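You operate a simulated robot arm through the tools that you are given. There is no shell and no other tool.

You run a simulated robot arm. Do the job below in one go: nothing can be reset, and whatever is moved stays where it is left.

TASK
Hook up the gauge set: blue coupling on LOW, red on HIGH, then open the low and high wheels.
Fine: the caps go in the cap tray; a wheel opens only once its coupling is on.

Only the result counts: the job must be done as asked and must still hold three seconds after the hand-in. Knocking over, shifting, dropping, spilling or breaking anything else fails it. A push-on lid holds only when it is set on centred and level and pressed home; a screw cap is set on level and turned clockwise until tight.

THE ROBOT
A 7-joint arm with a two-finger parallel gripper, fixed in place. Base frame: the origin is at the foot of the arm, x ahead of it, y to its left, z up. Units: mm, degrees, N and s.
With the tool pointing down near the work surface it reaches from about 100 to 560 mm from the base axis. Its first joint turns from -143.0 to 143.0 degrees. Payload 3 kg.
The tool frame sits at the grasp point between the pads (the TCP): z along the fingers, y along the line on which they close. The tips reach 30 mm beyond it. Largest opening 110 mm; finger width 20, thickness 10; the body of the gripper, 48 by 112 mm, starts 55 mm behind the TCP.
Orientation is that of the tool frame in the base frame, as a unit quaternion [x, y, z, w]. With the fingers straight down and closing along the base's y, the tool's x points along the base's -x, its y along +y and its z along -z.

THE INTERFACE
- The arm moves only by the tool nudge_tool. Its argument "increments" is a list of rows, each an object of numbers (a shift or turn left out is 0, a gripper value left out holds the last): "tx", "ty", "tz": the shift along the tool's x, y, z in mm; "ax", "ay", "az": the turn, a rotation vector about the tool's x, y, z in degrees; "hand": the finger opening in mm, from 0 to 110. In form: [{"tx": .., "ty": .., "tz": .., "ax": .., "ay": .., "az": .., "hand": ..}, ...]. A call has 1 to 20 rows; each row shifts and turns the commanded pose from where the row before left it, along the tool's axes as they then stand. Rows are played at 5 a second. More than 50 mm and 8.6 degrees between two rows, or a gripper value outside its range, and nothing of the call is played. A pose out of reach is approached as far as the arm can. The call stops where the force on the tool passes 90 N (or 10 N more than at its start, if that is more) or the arm is blocked; 0.2 s more then pass. The fingers move at their own pace (about 108 mm/s each) and stop on an object; they squeeze with about 44 N. The grip force told is the motor's: it shows also when the fingers shut on nothing. Time passes only in rows, and 0.2 s behind the last, so rows that do not move let the fingers close. It gives the time, the measured TCP pose, the force on the tool (base axes), the opening and the grip force at its end, in the units of the frame above (readings bear some noise), with the torque about the TCP (base axes, N m) and any sound that the robot's microphone picked up.
- Cameras (640 x 400 px; columns grow to the right, rows downward): "scene" is fixed at [221.5, 502.3, 1661.7]; the picture's right is [-0.68, -0.74, 0.00], its down [-0.57, 0.53, -0.63] and it looks along [0.46, -0.43, -0.78] (base axes); focal length 262 px, centre (320, 200). "wrist" rides on the gripper at [72, 17, -103] in the tool frame; the picture's right is [-0.23, 0.97, 0.00], its down [-0.76, -0.18, -0.62] and it looks along [-0.61, -0.14, 0.78] (tool axes); focal length 222 px, centre (320, 200). There is no depth. A picture from a camera that has moved, and an enlarged one, comes with that camera's place and axes in the base frame and with its lens.
- get_image(camera): a new picture of that camera. It takes no simulated time.
- lift_body(by): slides the trunk up (or, below 0, down) by that many mm; the arm rides with it, the base frame stays. It gives what a move gives, with no picture.
- inspect(camera, box): a new picture of the part [left, top, right, bottom] of that camera's present view, enlarged. It takes no simulated time.
- hand_in(): hands the job in; it is judged then, once.

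Places have to be worked out from the pictures, the camera data and where the tool is seen. Open the gripper and draw the arm clear of the work before you hand the job in, unless the task says otherwise.

The tools are called after ">>>" as a command line: name --argument value ..., lists and objects as JSON in quotes. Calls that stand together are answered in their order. nudge_tool: Moves the arm, as the interface text tells. Its arguments: {"type":"object","properties":{"increments":{"type":"array","items":{"type":"object","properties":{"tx":{"type":"number"},"ty":{"type":"number"},"tz":{"type":"number"},"ax":{"type":"number"},"ay":{"type":"number"},"az":{"type":"number"},"hand":{"type":"number"}}}}},"required":["increments"]} The other tools are called the same way: lift_body (by) slides the trunk up or down; get_image (camera) takes a picture; inspect (camera, box) takes an enlarged picture of a part of a camera's view; hand_in () hands the job in.

At the start:

```text
clock: 0.0
tcp_pos: [634.9, -420.4, 1227.9]
tool_rot: [0.0, 1.0, 0.0, 0.001]
wrist_force: [0.1, -0.7, -0.2]
moment: [-0.01, -0.03, -0.02]
finger_gap: 109.9
finger_force: 0.0
trunk travel left (down, up): [-777.0, 113.0]
```

scene: 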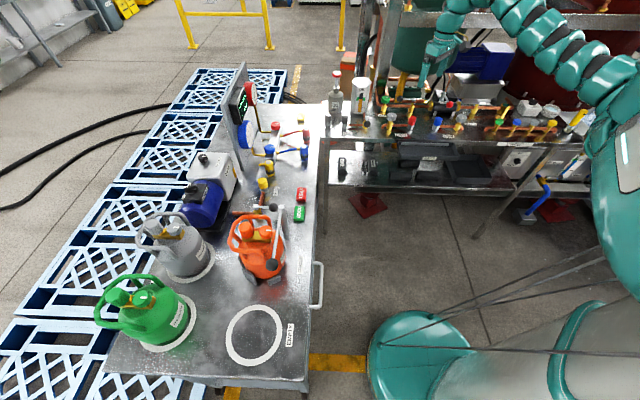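
wrist: 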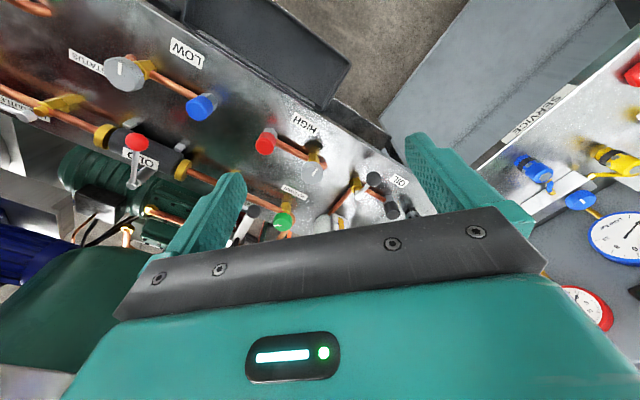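

I'll start by looking closer at the work area in both cameras.

>>> inspect --camera "scene" --box '[320, 60, 480, 160]'

>>> inspect --camera "scene" --box '[220, 70, 380, 170]'

>>> inspect --camera "scene" --box '[440, 60, 600, 160]'

>>> inspect --camera "wrist" --box '[0, 0, 320, 200]'

>>> inspect --camera "wrist" --box '[200, 70, 440, 250]'

>>> inspect --camera "wrist" --box '[440, 50, 640, 350]'

```text
4.00 times, centred on (400, 110) of scene
camera zoom: at [221.5, 502.3, 1661.7], right [-0.68, -0.74, 0.0], down [-0.57, 0.53, -0.63], along [0.46, -0.43, -0.78], focal length 1049 px, centre (0, 560)
```

zoom: 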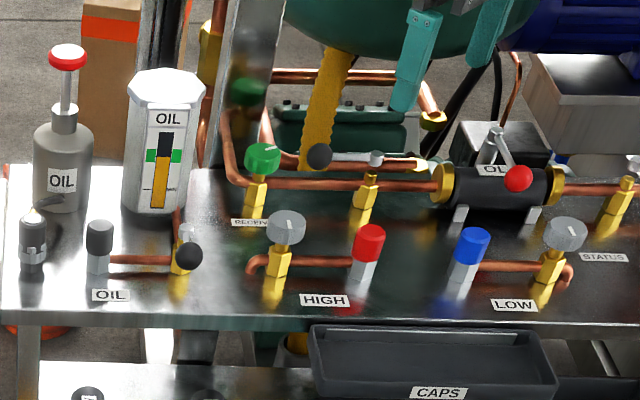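

```text
4.00 times, centred on (300, 120) of scene
camera zoom: at [221.5, 502.3, 1661.7], right [-0.68, -0.74, 0.0], down [-0.57, 0.53, -0.63], along [0.46, -0.43, -0.78], focal length 1049 px, centre (400, 520)
```

zoom: 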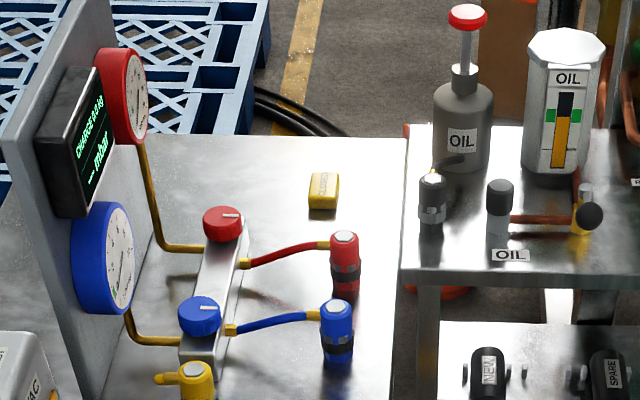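

```text
4.00 times, centred on (520, 110) of scene
camera zoom: at [221.5, 502.3, 1661.7], right [-0.68, -0.74, 0.0], down [-0.57, 0.53, -0.63], along [0.46, -0.43, -0.78], focal length 1049 px, centre (-480, 560)
```

zoom: 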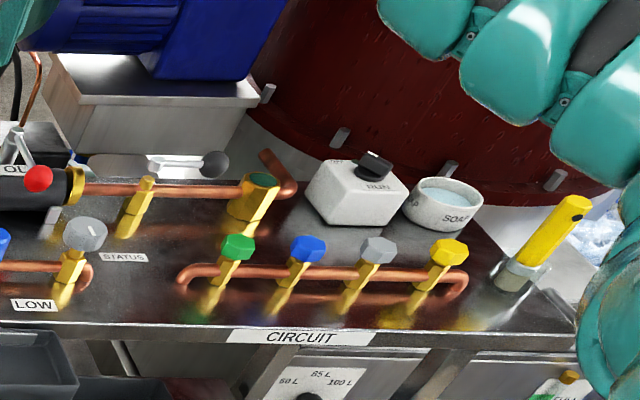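

```text
2.00 times, centred on (160, 100) of wrist
camera zoom: at [562.8, -402.7, 1331.1], right [0.23, 0.97, 0.0], down [0.76, -0.18, 0.62], along [0.61, -0.14, -0.78], focal length 444 px, centre (640, 400)
```

zoom: 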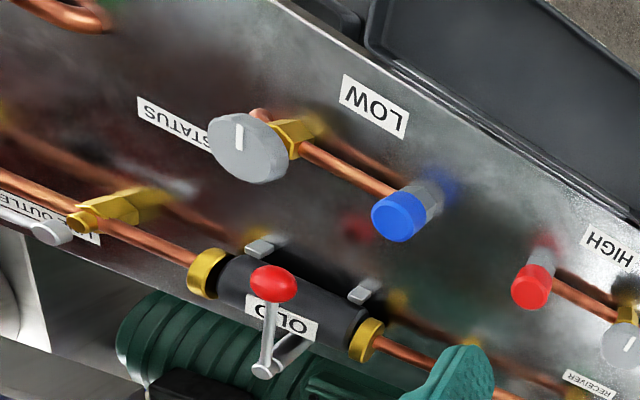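

```text
2.22 times, centred on (320, 160) of wrist
camera zoom: at [562.8, -402.7, 1331.1], right [0.23, 0.97, 0.0], down [0.76, -0.18, 0.62], along [0.61, -0.14, -0.78], focal length 494 px, centre (320, 289)
```

zoom: 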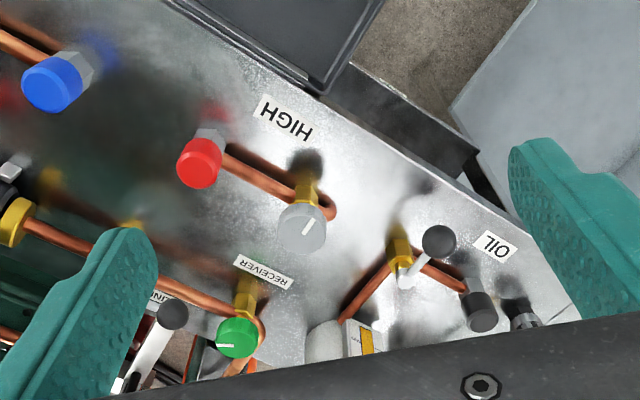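

```text
1.33 times, centred on (540, 200) of wrist
camera zoom: at [562.8, -402.7, 1331.1], right [0.23, 0.97, 0.0], down [0.76, -0.18, 0.62], along [0.61, -0.14, -0.78], focal length 296 px, centre (27, 200)
```

zoom: 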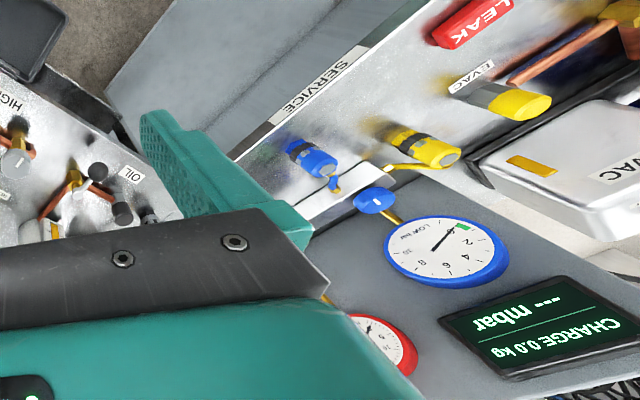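

The blue-capped LOW port is near (624,-617,957), the red-capped HIGH port near (708,-537,957), and the couplings are near (895,-31,955) and (976,-113,955). I'll move over the ports and yaw 45° so the tool lines up with the bench.

>>> nudge_tool --increments '[{"tx": -10, "ty": -40}, {"tx": -10, "ty": -40}, {"tx": -10, "ty": -40}, {"ty": -30}, {"az": 7.5}, {"az": 7.5}, {"az": 7.5}, {"az": 7.5}, {"az": 7.5}, {"az": 7.5}]'

>>> get_image --camera "wrist"

>>> get_image --camera "scene"

```text
clock: 2.2
tcp_pos: [664.8, -568.3, 1227.6]
tool_rot: [0.384, 0.923, 0.001, 0.0]
wrist_force: [0.2, -0.1, -0.2]
moment: [0.01, -0.03, 0.0]
finger_gap: 109.9
finger_force: 0.0
trunk travel left (down, up): [-777.0, 113.0]
```

```text
taken
camera wrist: at [626.1, -506.5, 1331.2], right [0.85, 0.53, 0.0], down [0.41, -0.67, 0.62], along [0.33, -0.53, -0.78], focal length 222 px, centre (320, 200)
```

wrist: 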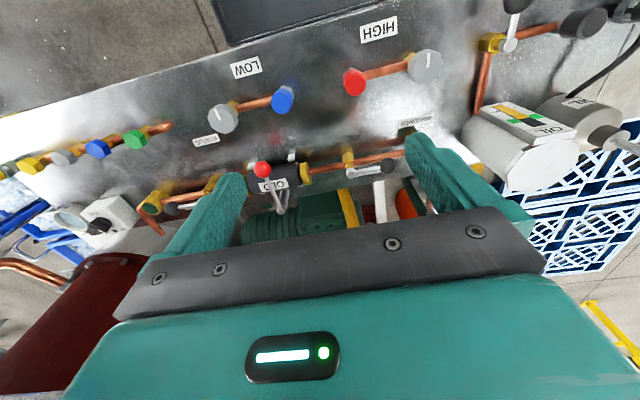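

```text
taken
```

scene: 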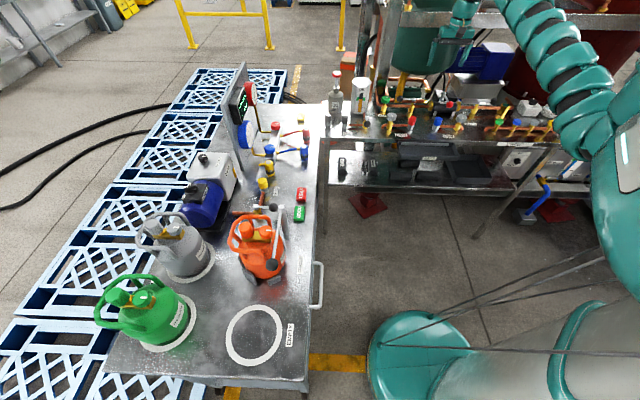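

Ports confirmed at about (625,-617) and (706,-538), with the row at 45°. I'll enlarge the wrist view to see the ports, the knobs and the tray.

>>> inspect --camera "wrist" --box '[190, 10, 450, 170]'

>>> inspect --camera "scene" --box '[230, 110, 330, 172]'

>>> inspect --camera "scene" --box '[330, 130, 490, 230]'

>>> inspect --camera "scene" --box '[370, 90, 480, 160]'

```text
2.46 times, centred on (320, 90) of wrist
camera zoom: at [626.1, -506.5, 1331.2], right [0.85, 0.53, 0.0], down [0.41, -0.67, 0.62], along [0.33, -0.53, -0.78], focal length 547 px, centre (320, 471)
```

zoom: 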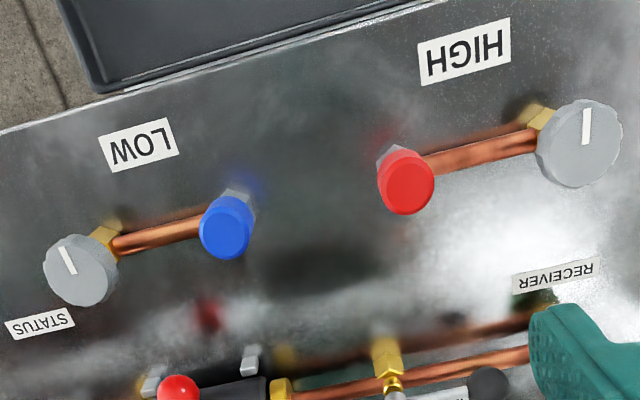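

```text
6.40 times, centred on (280, 141) of scene
camera zoom: at [221.5, 502.3, 1661.7], right [-0.68, -0.74, 0.0], down [-0.57, 0.53, -0.63], along [0.46, -0.43, -0.78], focal length 1678 px, centre (576, 578)
```

zoom: 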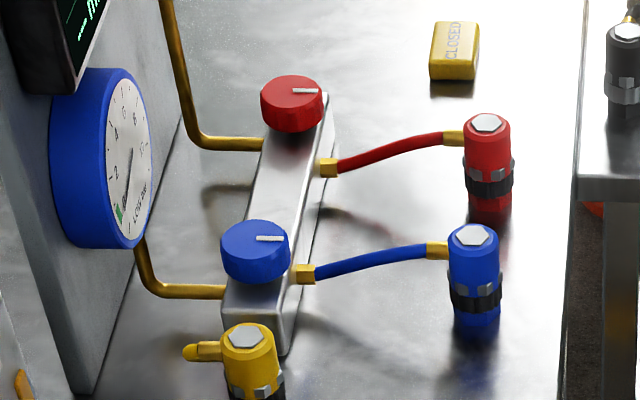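

```text
4.00 times, centred on (410, 180) of scene
camera zoom: at [221.5, 502.3, 1661.7], right [-0.68, -0.74, 0.0], down [-0.57, 0.53, -0.63], along [0.46, -0.43, -0.78], focal length 1049 px, centre (-40, 280)
```

zoom: 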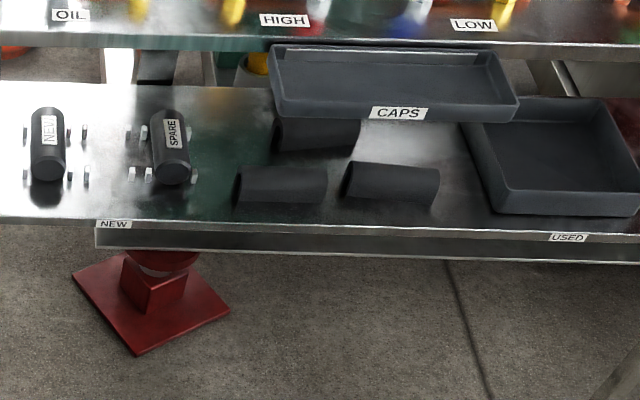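

```text
5.71 times, centred on (425, 125) of scene
camera zoom: at [221.5, 502.3, 1661.7], right [-0.68, -0.74, 0.0], down [-0.57, 0.53, -0.63], along [0.46, -0.43, -0.78], focal length 1499 px, centre (-280, 629)
```

zoom: 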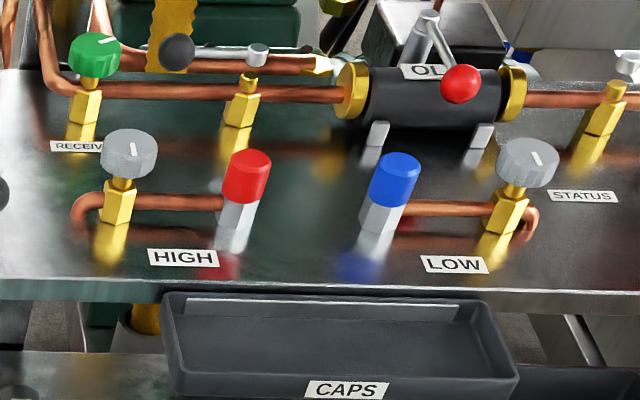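

The bench surface is at roughly z=893 and the cap tops at roughly 957. I'll move above the LOW cap and come partway down to refine the position.

>>> nudge_tool --increments '[{"tx": -6.6, "ty": -32, "hand": 70}, {"ty": -31}, {"tz": 40}, {"tz": 40}, {"tz": 40}, {"tz": 40}]'

>>> get_image --camera "wrist"

>>> get_image --camera "scene"

```text
clock: 3.6
tcp_pos: [626.6, -621.1, 1065.3]
tool_rot: [0.382, 0.924, 0.001, 0.001]
wrist_force: [-0.1, -0.3, 0.4]
moment: [0.02, 0.01, 0.0]
finger_gap: 70.3
finger_force: 0.1
trunk travel left (down, up): [-777.0, 113.0]
```

```text
taken
camera wrist: at [586.6, -556.6, 1169.9], right [0.85, 0.53, 0.0], down [0.41, -0.66, 0.62], along [0.33, -0.53, -0.78], focal length 222 px, centre (320, 200)
```

wrist: 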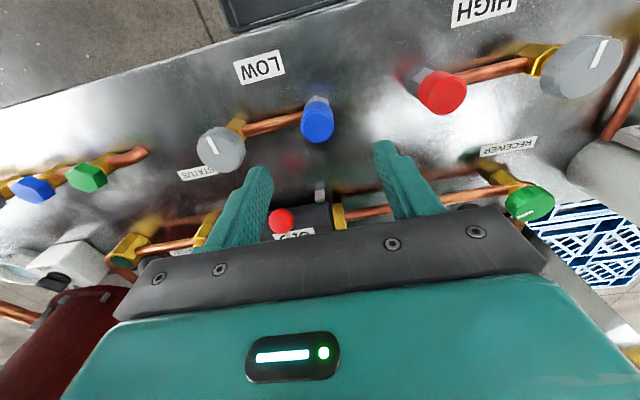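

```text
taken
```

scene: 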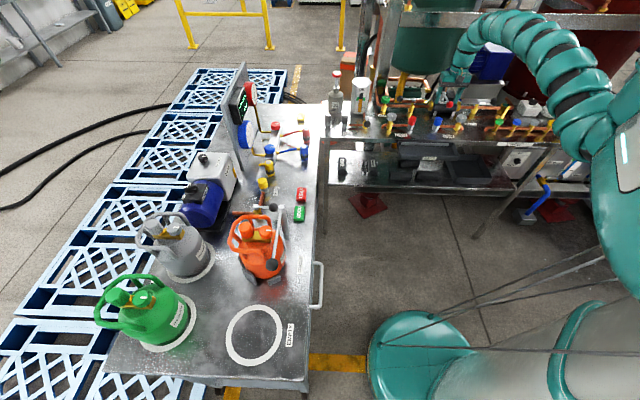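

The LOW cap is nearly under the fingers. I'll zoom in to place it precisely.

>>> inspect --camera "wrist" --box '[240, 70, 400, 170]'

>>> inspect --camera "scene" --box '[390, 60, 490, 160]'

```text
4.00 times, centred on (320, 120) of wrist
camera zoom: at [586.6, -556.6, 1169.9], right [0.85, 0.53, 0.0], down [0.41, -0.66, 0.62], along [0.33, -0.53, -0.78], focal length 888 px, centre (320, 520)
```

zoom: 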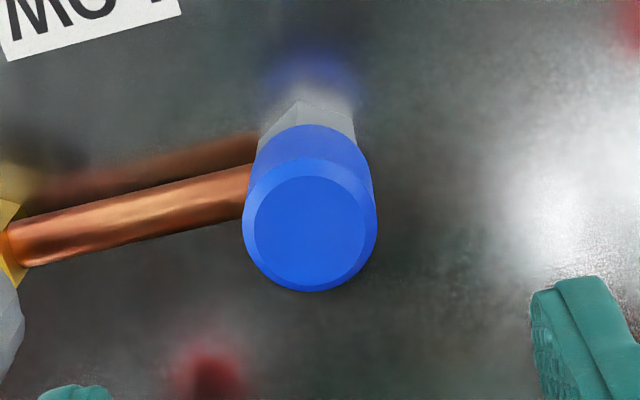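

```text
4.00 times, centred on (440, 110) of scene
camera zoom: at [221.5, 502.3, 1661.7], right [-0.68, -0.74, 0.0], down [-0.57, 0.53, -0.63], along [0.46, -0.43, -0.78], focal length 1049 px, centre (-160, 560)
```

zoom: 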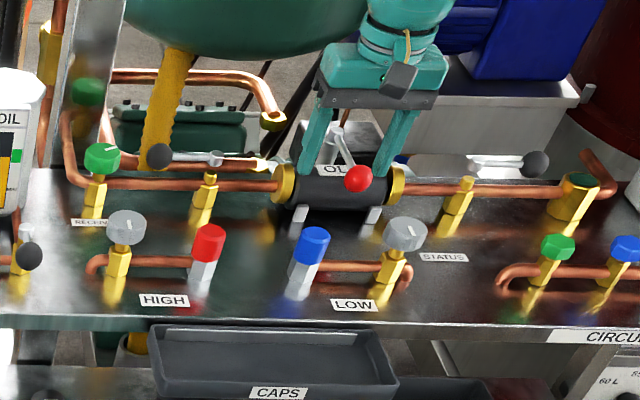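

The cap is about 32 mm across with its centre near (626.5,-626). I'll shift over it and lower until the fingertips are just above the cap top.

>>> nudge_tool --increments '[{"tx": -5.6, "ty": -4}, {"tz": 35}, {"tz": 35}]'

>>> get_image --camera "wrist"

>>> inspect --camera "scene" --box '[400, 80, 480, 140]'

```text
clock: 4.4
tcp_pos: [625.9, -628.2, 997.5]
tool_rot: [0.383, 0.924, -0.001, 0.0]
wrist_force: [0.4, 0.1, -0.1]
moment: [0.03, 0.01, -0.01]
finger_gap: 70.0
finger_force: 0.1
trunk travel left (down, up): [-777.0, 113.0]
```

```text
taken
camera wrist: at [587.9, -563.8, 1100.8], right [0.85, 0.53, 0.0], down [0.41, -0.66, 0.62], along [0.33, -0.53, -0.78], focal length 222 px, centre (320, 200)
```

wrist: 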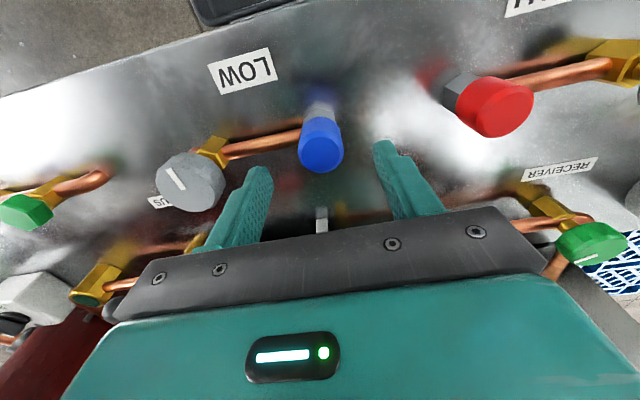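

```text
6.67 times, centred on (440, 110) of scene
camera zoom: at [221.5, 502.3, 1661.7], right [-0.68, -0.74, 0.0], down [-0.57, 0.53, -0.63], along [0.46, -0.43, -0.78], focal length 1748 px, centre (-480, 800)
```

zoom: 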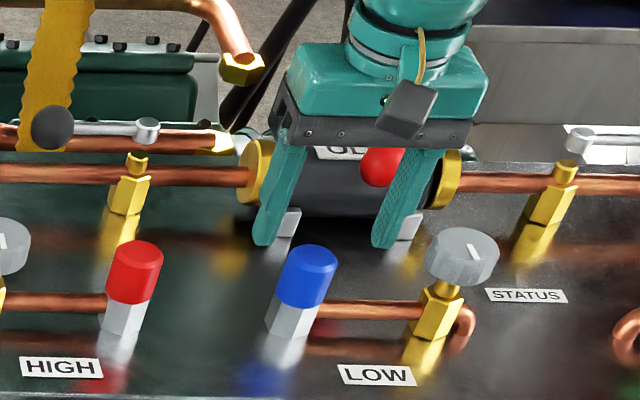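

The wrist view shows the cap on the tool axis. I'll lower 40 mm to straddle the cap and close gently in steps, watching the lateral force.

>>> nudge_tool --increments '[{"tz": 20}, {"tz": 20}, {"hand": 50}, {"hand": 42}]'

>>> inspect --camera "wrist" --box '[220, 90, 420, 215]'

>>> inspect --camera "scene" --box '[400, 80, 480, 140]'

```text
clock: 5.4
tcp_pos: [626.2, -626.1, 957.0]
tool_rot: [0.383, 0.924, 0.001, 0.001]
wrist_force: [-1.3, -0.5, 0.1]
moment: [0.02, -0.02, 0.02]
finger_gap: 41.9
finger_force: 0.1
trunk travel left (down, up): [-777.0, 113.0]
```

```text
3.20 times, centred on (320, 152) of wrist
camera zoom: at [587.4, -562.6, 1060.4], right [0.85, 0.53, 0.0], down [0.41, -0.66, 0.62], along [0.33, -0.53, -0.78], focal length 711 px, centre (320, 352)
```

zoom: 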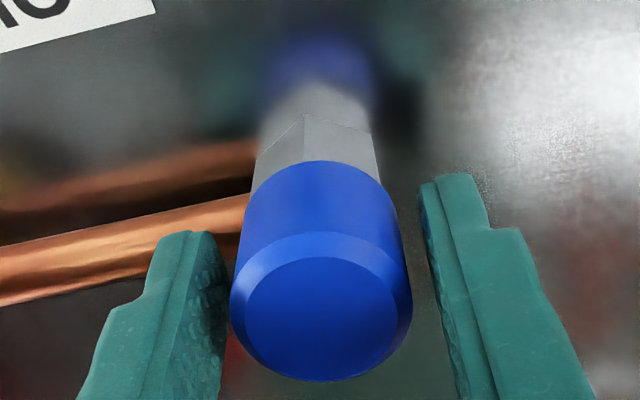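

```text
6.67 times, centred on (440, 110) of scene
camera zoom: at [221.5, 502.3, 1661.7], right [-0.68, -0.74, 0.0], down [-0.57, 0.53, -0.63], along [0.46, -0.43, -0.78], focal length 1748 px, centre (-480, 800)
```

zoom: 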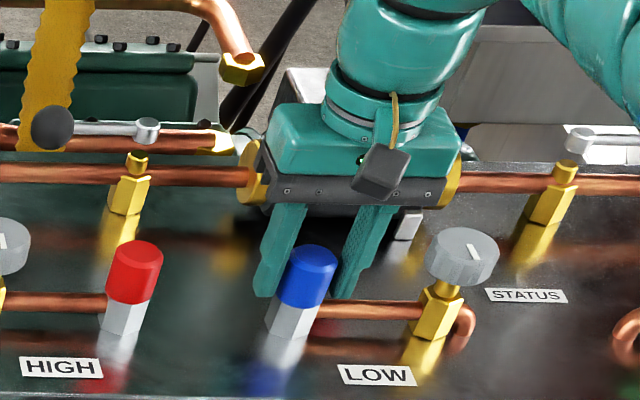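

The cap is roughly centred, with a small offset. I'll close in small steps and read the contact force.

>>> nudge_tool --increments '[{"hand": 38}, {"hand": 38}]'

>>> nudge_tool --increments '[{"hand": 35}, {"hand": 35}]'

```text
clock: 6.0
tcp_pos: [625.9, -625.9, 957.6]
tool_rot: [0.382, 0.924, 0.0, 0.0]
wrist_force: [0.0, -1.6, 0.3]
moment: [0.0, -0.02, 0.01]
finger_gap: 38.1
finger_force: 0.1
trunk travel left (down, up): [-777.0, 113.0]
```

```text
clock: 6.6
tcp_pos: [626.0, -625.5, 958.0]
tool_rot: [0.383, 0.924, 0.0, 0.0]
wrist_force: [-0.3, 0.3, -0.3]
moment: [0.02, 0.01, -0.02]
finger_gap: 34.9
finger_force: 0.1
trunk travel left (down, up): [-777.0, 113.0]
```

Still no contact at 35 mm. I'll keep closing.

>>> nudge_tool --increments '[{"hand": 32}, {"hand": 32}]'

>>> inspect --camera "wrist" --box '[220, 90, 420, 215]'

```text
clock: 7.2
tcp_pos: [626.0, -626.2, 957.0]
tool_rot: [0.383, 0.924, 0.0, -0.001]
wrist_force: [0.1, -0.3, 0.5]
moment: [0.0, -0.05, -0.02]
finger_gap: 33.1
finger_force: 1.2
trunk travel left (down, up): [-777.0, 113.0]
```

```text
3.20 times, centred on (320, 152) of wrist
camera zoom: at [587.4, -562.6, 1060.6], right [0.85, 0.53, 0.0], down [0.41, -0.66, 0.62], along [0.33, -0.53, -0.78], focal length 711 px, centre (320, 352)
```

zoom: 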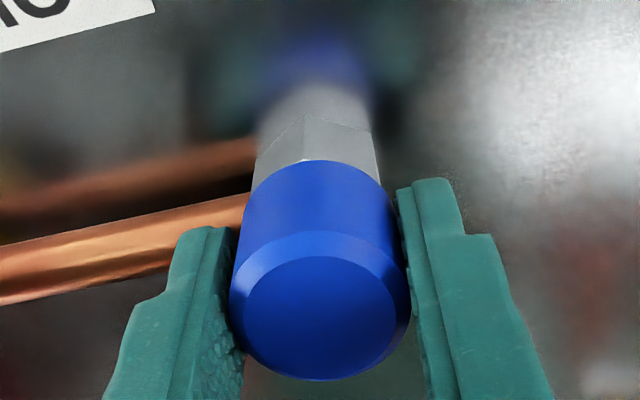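

Contact at 33 mm, nicely centred. I'll squeeze fully and turn counter-clockwise to see whether the cap is threaded.

>>> nudge_tool --increments '[{"hand": 20}, {"hand": 20}, {"az": -5}, {"az": -5}, {"az": -5}, {"az": -5}]'

>>> inspect --camera "wrist" --box '[220, 90, 420, 215]'

```text
clock: 8.6
tcp_pos: [626.2, -626.6, 957.3]
tool_rot: [0.215, 0.977, -0.001, 0.002]
wrist_force: [0.2, 0.1, -0.2]
moment: [-0.06, 0.02, 0.01]
finger_gap: 31.8
finger_force: 44.2
trunk travel left (down, up): [-777.0, 113.0]
```

```text
3.20 times, centred on (320, 152) of wrist
camera zoom: at [568.1, -580.1, 1060.7], right [0.62, 0.79, 0.0], down [0.62, -0.48, 0.62], along [0.49, -0.38, -0.78], focal length 711 px, centre (320, 352)
```

zoom: 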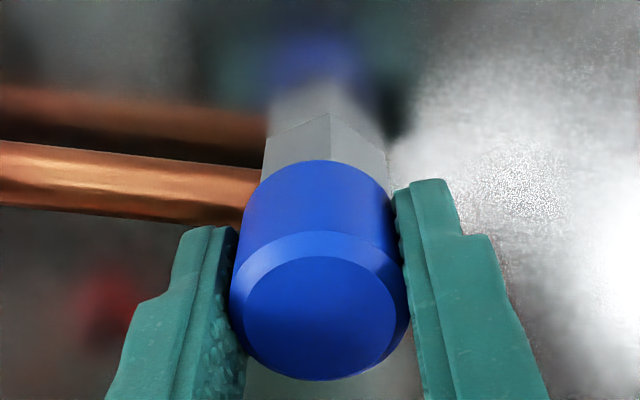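

It turned with essentially no torque. I'll pull up gently to see whether it comes off.

>>> nudge_tool --increments '[{"tz": -1}, {"tz": -1}]'

```text
clock: 9.2
tcp_pos: [625.9, -626.8, 958.4]
tool_rot: [0.218, 0.976, 0.001, 0.0]
wrist_force: [0.4, -0.6, -4.3]
moment: [-0.02, 0.0, -0.01]
finger_gap: 32.1
finger_force: 44.1
trunk travel left (down, up): [-777.0, 113.0]
```

There is a -4 N resistance, so it is held axially. I'll keep turning counter-clockwise and see whether that force is released.

>>> nudge_tool --increments '[{"az": -8}, {"az": -8}, {"az": -8}, {"az": -8}, {"az": -8}]'

```text
clock: 10.4
tcp_pos: [627.3, -625.6, 957.7]
tool_rot: [-0.132, 0.991, 0.0, 0.002]
wrist_force: [0.0, 0.0, -4.7]
moment: [0.01, 0.01, 0.0]
finger_gap: 31.9
finger_force: 43.9
trunk travel left (down, up): [-777.0, 113.0]
```

The axial force did not change with turning, so this looks like a pull-off cap. I'll pull harder in small steps.

>>> nudge_tool --increments '[{"tz": -1.5}, {"tz": -1.5}, {"tz": -1.5}]'

```text
clock: 11.2
tcp_pos: [625.9, -626.3, 964.5]
tool_rot: [-0.131, 0.991, 0.0, 0.0]
wrist_force: [0.1, -1.1, 3.9]
moment: [0.0, 0.04, 0.05]
finger_gap: 31.9
finger_force: 44.5
trunk travel left (down, up): [-777.0, 113.0]
```

The force was released and the tool rose freely. I'll check whether the cap came along.

>>> inspect --camera "wrist" --box '[220, 90, 420, 215]'

>>> inspect --camera "scene" --box '[400, 80, 480, 140]'

```text
3.20 times, centred on (320, 152) of wrist
camera zoom: at [552.4, -628.1, 1068.1], right [-0.03, 1.0, 0.0], down [0.78, 0.03, 0.62], along [0.62, 0.02, -0.78], focal length 711 px, centre (320, 352)
```

zoom: 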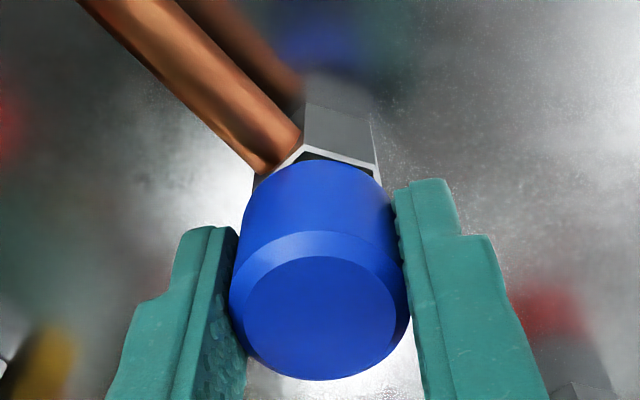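

```text
6.67 times, centred on (440, 110) of scene
camera zoom: at [221.5, 502.3, 1661.7], right [-0.68, -0.74, 0.0], down [-0.57, 0.53, -0.63], along [0.46, -0.43, -0.78], focal length 1748 px, centre (-480, 800)
```

zoom: 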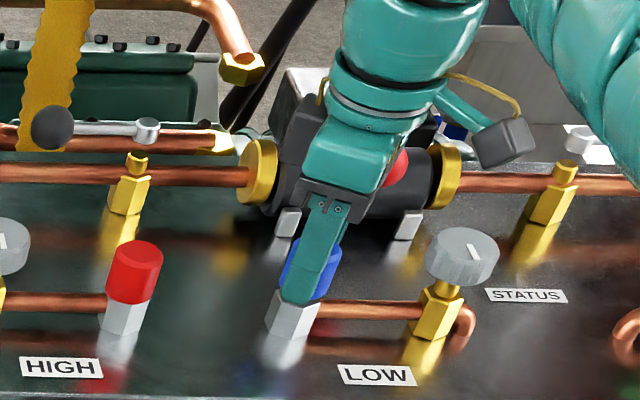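

The cap came off cleanly. I'll lift it, rotate the yaw back, and move toward the cap tray at the bench front (near (571,-491)).

>>> nudge_tool --increments '[{"tz": -30}, {"tz": -40}, {"tz": -40}, {"az": 8}, {"az": 8}, {"az": 8}, {"az": 8}, {"az": 8}, {"az": 8}, {"az": 6}, {"az": 6}, {"tx": 45}, {"tx": 45, "ty": 10}]'

>>> get_image --camera "wrist"

>>> inspect --camera "scene" --box '[370, 70, 490, 190]'

```text
clock: 14.0
tcp_pos: [574.6, -565.6, 1074.6]
tool_rot: [0.385, 0.923, 0.001, 0.002]
wrist_force: [0.2, 0.3, -1.2]
moment: [0.02, 0.03, 0.01]
finger_gap: 32.1
finger_force: 44.5
out of reach, approached as far as the arm can: row 13
trunk travel left (down, up): [-777.0, 113.0]
```

```text
taken
camera wrist: at [535.5, -502.1, 1178.8], right [0.85, 0.53, 0.0], down [0.41, -0.66, 0.62], along [0.33, -0.53, -0.78], focal length 222 px, centre (320, 200)
```

wrist: 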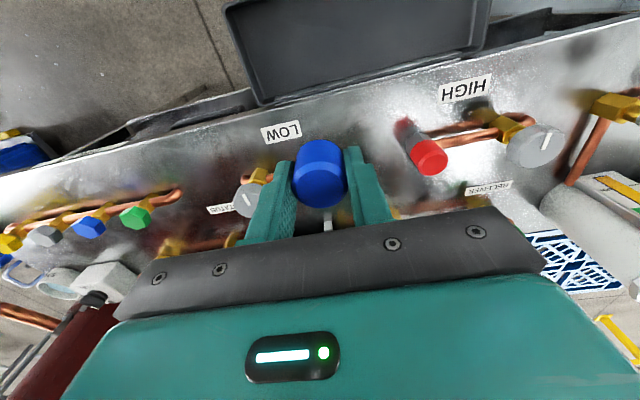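

```text
3.33 times, centred on (430, 130) of scene
camera zoom: at [221.5, 502.3, 1661.7], right [-0.68, -0.74, 0.0], down [-0.57, 0.53, -0.63], along [0.46, -0.43, -0.78], focal length 874 px, centre (-47, 433)
```

zoom: 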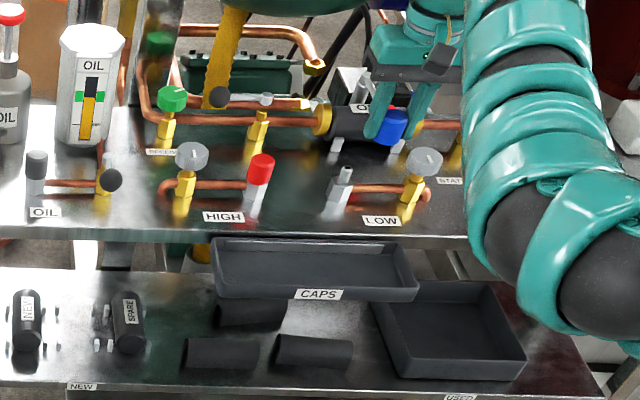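

The arm hit a limit with this yaw. I'll turn back to the neutral yaw and then continue toward the tray.

>>> nudge_tool --increments '[{"az": -7.5}, {"az": -7.5}, {"az": -7.5}, {"az": -7.5}, {"az": -7.5}, {"az": -7.5}, {"ty": 35}, {"ty": 30}]'

>>> get_image --camera "wrist"

>>> get_image --camera "scene"

```text
clock: 15.8
tcp_pos: [580.4, -550.4, 1076.2]
tool_rot: [0.0, 1.0, 0.0, 0.001]
wrist_force: [-0.4, 0.6, -0.7]
moment: [0.03, 0.03, 0.02]
finger_gap: 31.9
finger_force: 44.4
out of reach, approached as far as the arm can: row 7, 8
trunk travel left (down, up): [-777.0, 113.0]
```

```text
taken
camera wrist: at [510.3, -532.9, 1179.0], right [0.23, 0.97, 0.0], down [0.76, -0.18, 0.62], along [0.61, -0.14, -0.78], focal length 222 px, centre (320, 200)
```

wrist: 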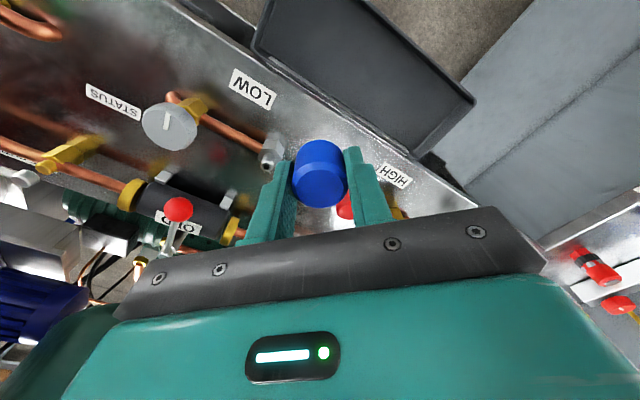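

```text
taken
```

scene: 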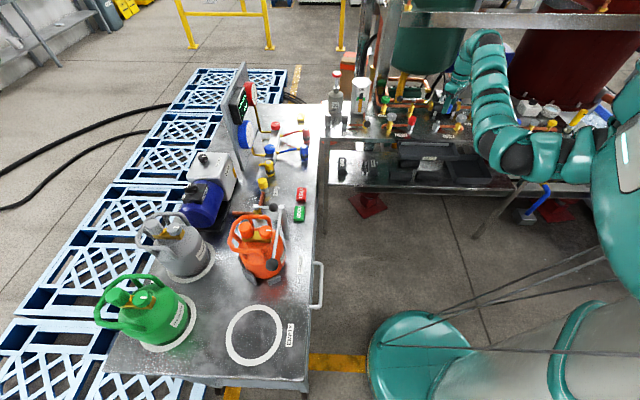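

The elbow is folding low at this spot. I'll raise the trunk to open up the arm posture and then try the move again.

>>> lift_body --by 110

>>> nudge_tool --increments '[{"ty": 30}, {"ty": 30}]'

>>> get_image --camera "scene"

```text
clock: 17.2
tcp_pos: [581.3, -550.6, 1184.8]
tool_rot: [0.0, 1.0, 0.0, 0.001]
wrist_force: [0.4, -0.9, -0.2]
moment: [0.0, 0.03, 0.01]
finger_gap: 31.8
finger_force: 44.5
trunk travel left (down, up): [-887.0, 3.0]
```

```text
clock: 17.8
tcp_pos: [582.2, -548.6, 1185.0]
tool_rot: [0.0, 1.0, 0.0, 0.002]
wrist_force: [-1.3, -0.8, -0.3]
moment: [0.03, 0.0, 0.0]
finger_gap: 31.9
finger_force: 43.9
out of reach, approached as far as the arm can: row 1, 2
trunk travel left (down, up): [-887.0, 3.0]
```

```text
taken
```

scene: 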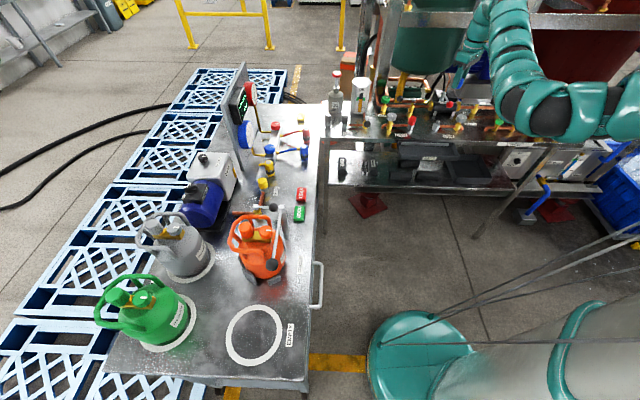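

That pose is at a joint limit relative to the shoulder. I'll extend downward relative to the raised trunk and then try moving toward the tray.

>>> nudge_tool --increments '[{"ty": -10, "tz": 30}, {"tz": 40}, {"tz": 30}, {"ty": 20}, {"ty": 20}]'

>>> get_image --camera "scene"

```text
clock: 19.0
tcp_pos: [580.9, -523.0, 1084.2]
tool_rot: [-0.001, 1.0, 0.001, 0.001]
wrist_force: [0.2, -0.2, -0.7]
moment: [-0.01, -0.02, -0.03]
finger_gap: 32.0
finger_force: 44.2
trunk travel left (down, up): [-887.0, 3.0]
```

```text
taken
```

scene: 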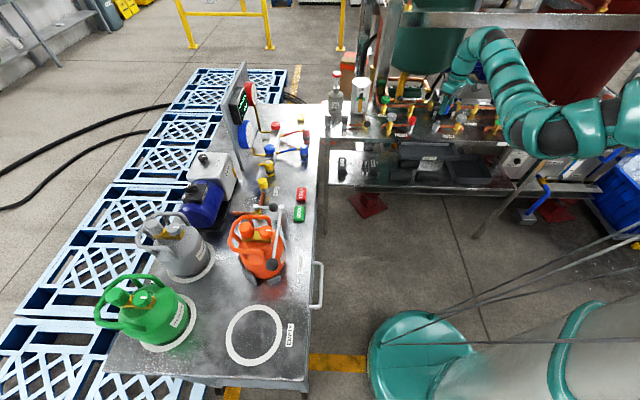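

Raising the trunk works, and now it moves. Continuing over the tray and looking again.

>>> nudge_tool --increments '[{"ty": 20}, {"ty": 12, "tx": 10}, {"tz": 20}, {"tz": 20}]'

>>> get_image --camera "wrist"

>>> inspect --camera "scene" --box '[370, 60, 530, 180]'

```text
clock: 20.0
tcp_pos: [572.5, -489.9, 1045.9]
tool_rot: [0.0, 1.0, 0.0, 0.001]
wrist_force: [0.0, 0.6, -0.9]
moment: [0.0, 0.01, 0.01]
finger_gap: 31.7
finger_force: 43.8
trunk travel left (down, up): [-887.0, 3.0]
```

```text
taken
camera wrist: at [500.5, -471.6, 1148.6], right [0.23, 0.97, 0.0], down [0.76, -0.18, 0.62], along [0.61, -0.14, -0.78], focal length 222 px, centre (320, 200)
```

wrist: 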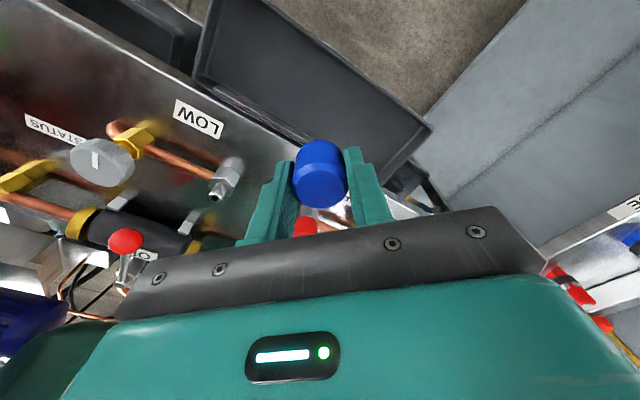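

```text
3.33 times, centred on (450, 120) of scene
camera zoom: at [221.5, 502.3, 1661.7], right [-0.68, -0.74, 0.0], down [-0.57, 0.53, -0.63], along [0.46, -0.43, -0.78], focal length 874 px, centre (-113, 467)
```

zoom: 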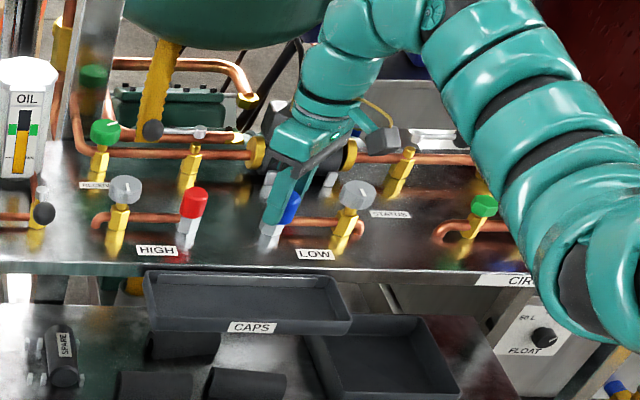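

The tray's centre is about (567,-487), roughly 210 × 90 mm, with its rim near z≈890. I'll shift to the tray's HIGH-side half, at (592,-462), and lower with force monitoring.

>>> nudge_tool --increments '[{"tx": -20, "ty": 28}, {"tz": 30}, {"tz": 30}, {"tz": 20}]'

>>> get_image --camera "wrist"

>>> inspect --camera "scene" --box '[370, 60, 530, 180]'

```text
clock: 21.0
tcp_pos: [592.6, -461.3, 965.5]
tool_rot: [0.001, 1.0, 0.0, 0.001]
wrist_force: [0.4, 0.1, -1.0]
moment: [0.01, -0.01, 0.01]
finger_gap: 32.0
finger_force: 44.2
trunk travel left (down, up): [-887.0, 3.0]
```

```text
taken
camera wrist: at [521.2, -443.5, 1068.4], right [0.23, 0.97, 0.0], down [0.76, -0.18, 0.63], along [0.61, -0.14, -0.78], focal length 222 px, centre (320, 200)
```

wrist: 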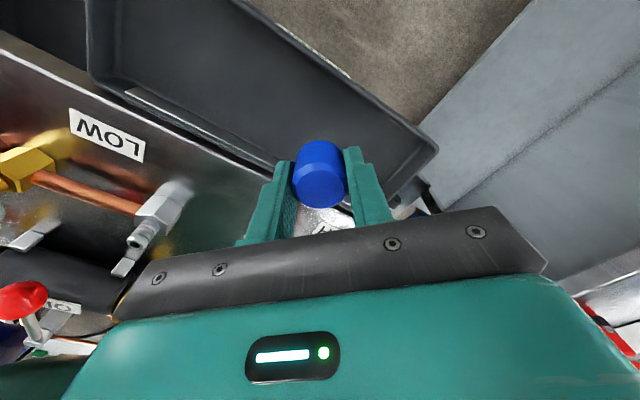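

```text
3.33 times, centred on (450, 120) of scene
camera zoom: at [221.5, 502.3, 1661.7], right [-0.68, -0.74, 0.0], down [-0.57, 0.53, -0.63], along [0.46, -0.43, -0.78], focal length 874 px, centre (-113, 467)
```

zoom: 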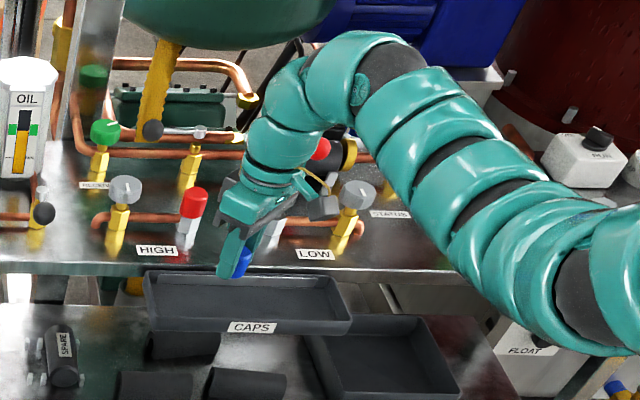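

Position looks good within the tray. I'll lower until contact.

>>> nudge_tool --increments '[{"tz": 25}, {"tz": 10}, {"tz": 5}, {"tz": 4}, {"tz": 4}]'

>>> inspect --camera "scene" --box '[370, 60, 530, 180]'

>>> get_image --camera "wrist"

```text
clock: 22.2
tcp_pos: [593.1, -461.0, 916.1]
tool_rot: [0.0, 1.0, 0.0, 0.001]
wrist_force: [-0.3, 0.4, -1.3]
moment: [-0.01, 0.01, 0.01]
finger_gap: 31.9
finger_force: 44.6
trunk travel left (down, up): [-887.0, 3.0]
```

```text
3.33 times, centred on (450, 120) of scene
camera zoom: at [221.5, 502.3, 1661.7], right [-0.68, -0.74, 0.0], down [-0.57, 0.53, -0.63], along [0.46, -0.43, -0.78], focal length 874 px, centre (-113, 467)
```

zoom: 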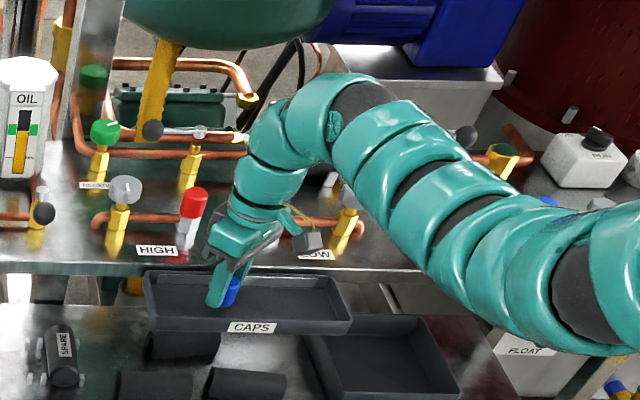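

```text
taken
camera wrist: at [521.1, -443.1, 1021.1], right [0.23, 0.97, 0.0], down [0.76, -0.18, 0.62], along [0.61, -0.14, -0.78], focal length 222 px, centre (320, 200)
```

wrist: 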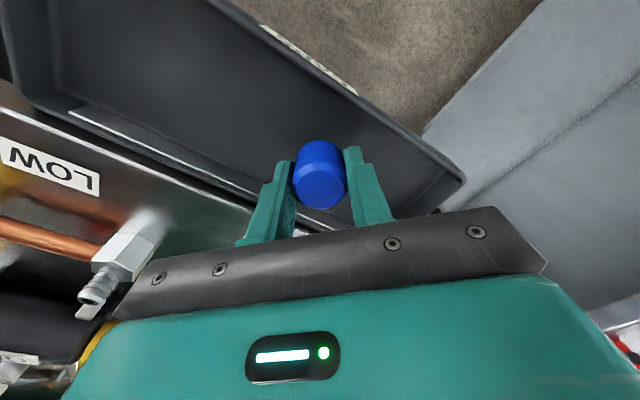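

The cap is inside the tray's footprint. Lowering further in small steps to the floor.

>>> nudge_tool --increments '[{"tz": 3}, {"tz": 3}, {"tz": 3}, {"tz": 3}]'

>>> inspect --camera "wrist" --box '[200, 80, 480, 230]'

```text
clock: 23.2
tcp_pos: [592.5, -461.1, 905.8]
tool_rot: [0.0, 1.0, 0.001, 0.001]
wrist_force: [-0.4, -0.4, -0.5]
moment: [0.02, -0.01, -0.01]
finger_gap: 31.9
finger_force: 44.1
trunk travel left (down, up): [-887.0, 3.0]
```

```text
2.29 times, centred on (340, 155) of wrist
camera zoom: at [521.0, -443.9, 1008.7], right [0.23, 0.97, 0.0], down [0.76, -0.18, 0.62], along [0.61, -0.14, -0.78], focal length 508 px, centre (274, 303)
```

zoom: 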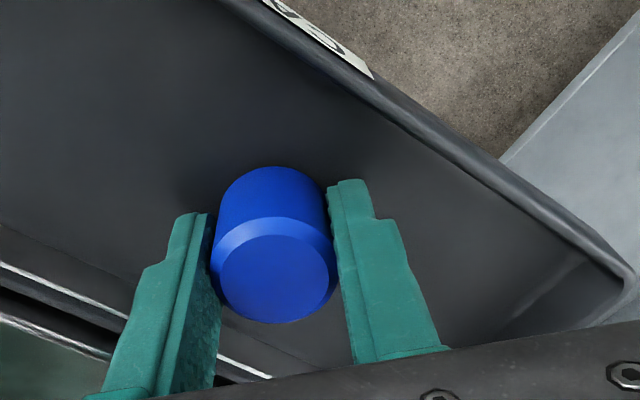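

Still clear of the floor. Continuing down gently.

>>> nudge_tool --increments '[{"tz": 3}, {"tz": 3}, {"tz": 3}, {"tz": 2}]'

```text
clock: 24.2
tcp_pos: [592.5, -459.9, 900.9]
tool_rot: [0.0, 1.0, -0.003, 0.005]
wrist_force: [5.0, -3.8, 47.9]
moment: [0.74, 0.18, -0.16]
finger_gap: 31.9
finger_force: 44.4
trunk travel left (down, up): [-887.0, 3.0]
```

Contact with the tray floor at about 902. I'll back off to relieve the force, then release.

>>> nudge_tool --increments '[{"tz": -3}, {"tz": -3}]'

```text
clock: 24.8
tcp_pos: [590.9, -459.1, 900.0]
tool_rot: [0.001, 1.0, 0.0, 0.001]
wrist_force: [4.3, -1.4, 15.0]
moment: [-0.07, -0.38, -0.01]
finger_gap: 32.2
finger_force: 43.9
trunk travel left (down, up): [-887.0, 3.0]
```

>>> nudge_tool --increments '[{"tz": -1.5}, {"tz": -0.5}, {}]'

```text
clock: 25.6
tcp_pos: [591.9, -461.4, 901.5]
tool_rot: [0.0, 1.0, 0.0, -0.001]
wrist_force: [-0.1, -0.6, -0.6]
moment: [-0.04, 0.03, -0.01]
finger_gap: 32.1
finger_force: 43.8
trunk travel left (down, up): [-887.0, 3.0]
```

The force is relieved and the cap is resting at floor level. Releasing, then lifting out.

>>> nudge_tool --increments '[{"hand": 40}, {"hand": 50}, {"hand": 54}, {"tz": -15}, {"tz": -30}, {"tz": -40}]'

>>> get_image --camera "wrist"

>>> inspect --camera "scene" --box '[370, 60, 530, 180]'

```text
clock: 27.0
tcp_pos: [592.8, -460.6, 989.0]
tool_rot: [0.0, 1.0, -0.001, 0.0]
wrist_force: [-0.2, -0.1, -0.4]
moment: [0.0, -0.03, 0.04]
finger_gap: 54.2
finger_force: 0.1
trunk travel left (down, up): [-887.0, 3.0]
```

```text
taken
camera wrist: at [521.1, -443.2, 1091.8], right [0.23, 0.97, 0.0], down [0.76, -0.18, 0.63], along [0.61, -0.14, -0.78], focal length 222 px, centre (320, 200)
```

wrist: 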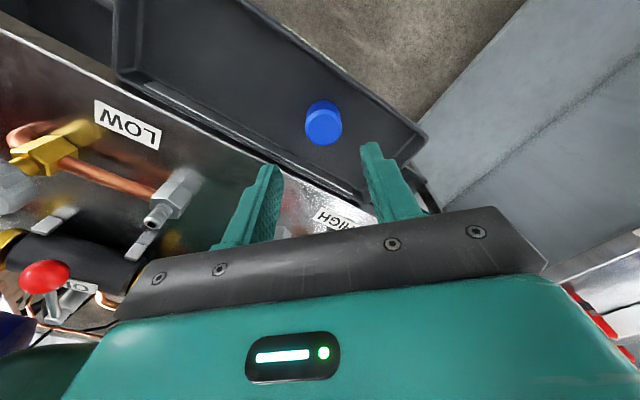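

```text
3.33 times, centred on (450, 120) of scene
camera zoom: at [221.5, 502.3, 1661.7], right [-0.68, -0.74, 0.0], down [-0.57, 0.53, -0.63], along [0.46, -0.43, -0.78], focal length 874 px, centre (-113, 467)
```

zoom: 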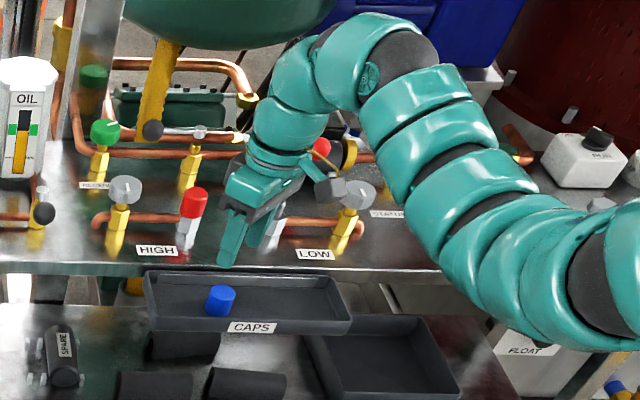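

The blue cap is standing in the tray. Next is the red cap near (709.5,-540.5): raise, then move above it.

>>> nudge_tool --increments '[{"tz": -40, "hand": 70}, {"tx": -40, "ty": -27}, {"tx": -40, "ty": -27}, {"tx": -36.7, "ty": -26}]'

>>> get_image --camera "wrist"

>>> inspect --camera "wrist" --box '[240, 70, 400, 170]'

```text
clock: 28.0
tcp_pos: [688.0, -524.5, 1029.8]
tool_rot: [0.0, 1.0, -0.001, 0.0]
wrist_force: [-0.3, -0.5, -1.1]
moment: [0.02, -0.02, 0.0]
finger_gap: 70.0
finger_force: 0.1
out of reach, approached as far as the arm can: row 4
trunk travel left (down, up): [-887.0, 3.0]
```

```text
taken
camera wrist: at [615.0, -507.5, 1133.2], right [0.23, 0.97, 0.0], down [0.76, -0.18, 0.62], along [0.61, -0.14, -0.78], focal length 222 px, centre (320, 200)
```

wrist: 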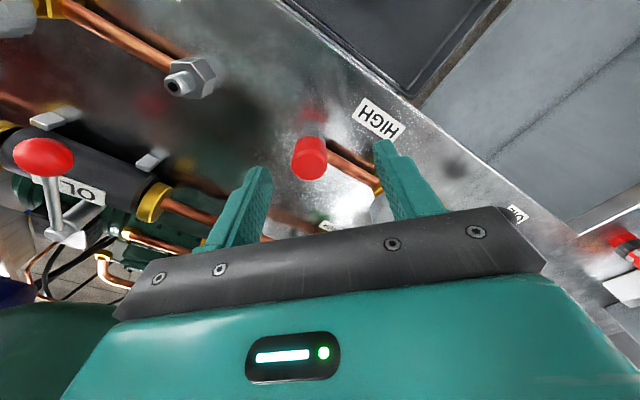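

```text
4.00 times, centred on (320, 120) of wrist
camera zoom: at [615.0, -507.5, 1133.2], right [0.23, 0.97, 0.0], down [0.76, -0.18, 0.62], along [0.61, -0.14, -0.78], focal length 888 px, centre (320, 520)
```

zoom: 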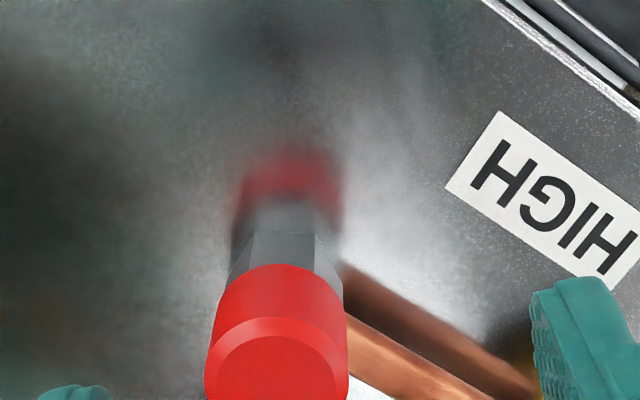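

With the trunk raised the arm now hits its outer reach. I'll raise the tool and lower the trunk back in stages.

>>> nudge_tool --increments '[{"tz": -40}, {"tz": -40}, {"tz": -40}]'

>>> lift_body --by -110

>>> get_image --camera "scene"

```text
clock: 28.8
tcp_pos: [685.6, -524.0, 1150.0]
tool_rot: [0.0, 1.0, 0.0, 0.0]
wrist_force: [0.1, -0.3, -0.5]
moment: [0.01, -0.04, 0.02]
finger_gap: 70.2
finger_force: 0.1
trunk travel left (down, up): [-887.0, 3.0]
```

```text
clock: 30.2
tcp_pos: [687.4, -525.4, 1039.5]
tool_rot: [0.0, 1.0, 0.0, 0.001]
wrist_force: [-0.1, 0.1, -0.5]
moment: [0.02, 0.0, -0.03]
finger_gap: 70.2
finger_force: 0.1
trunk travel left (down, up): [-777.0, 113.0]
```

```text
taken
```

scene: 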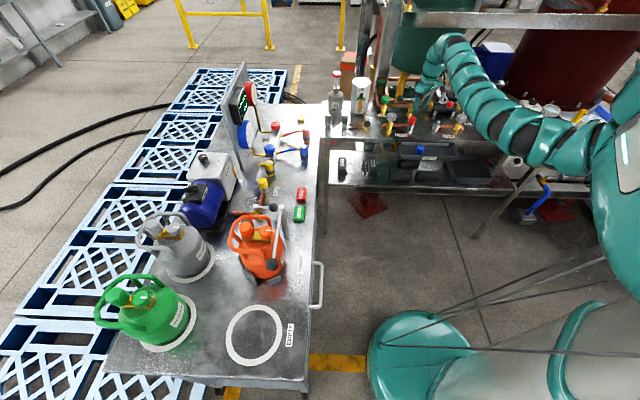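

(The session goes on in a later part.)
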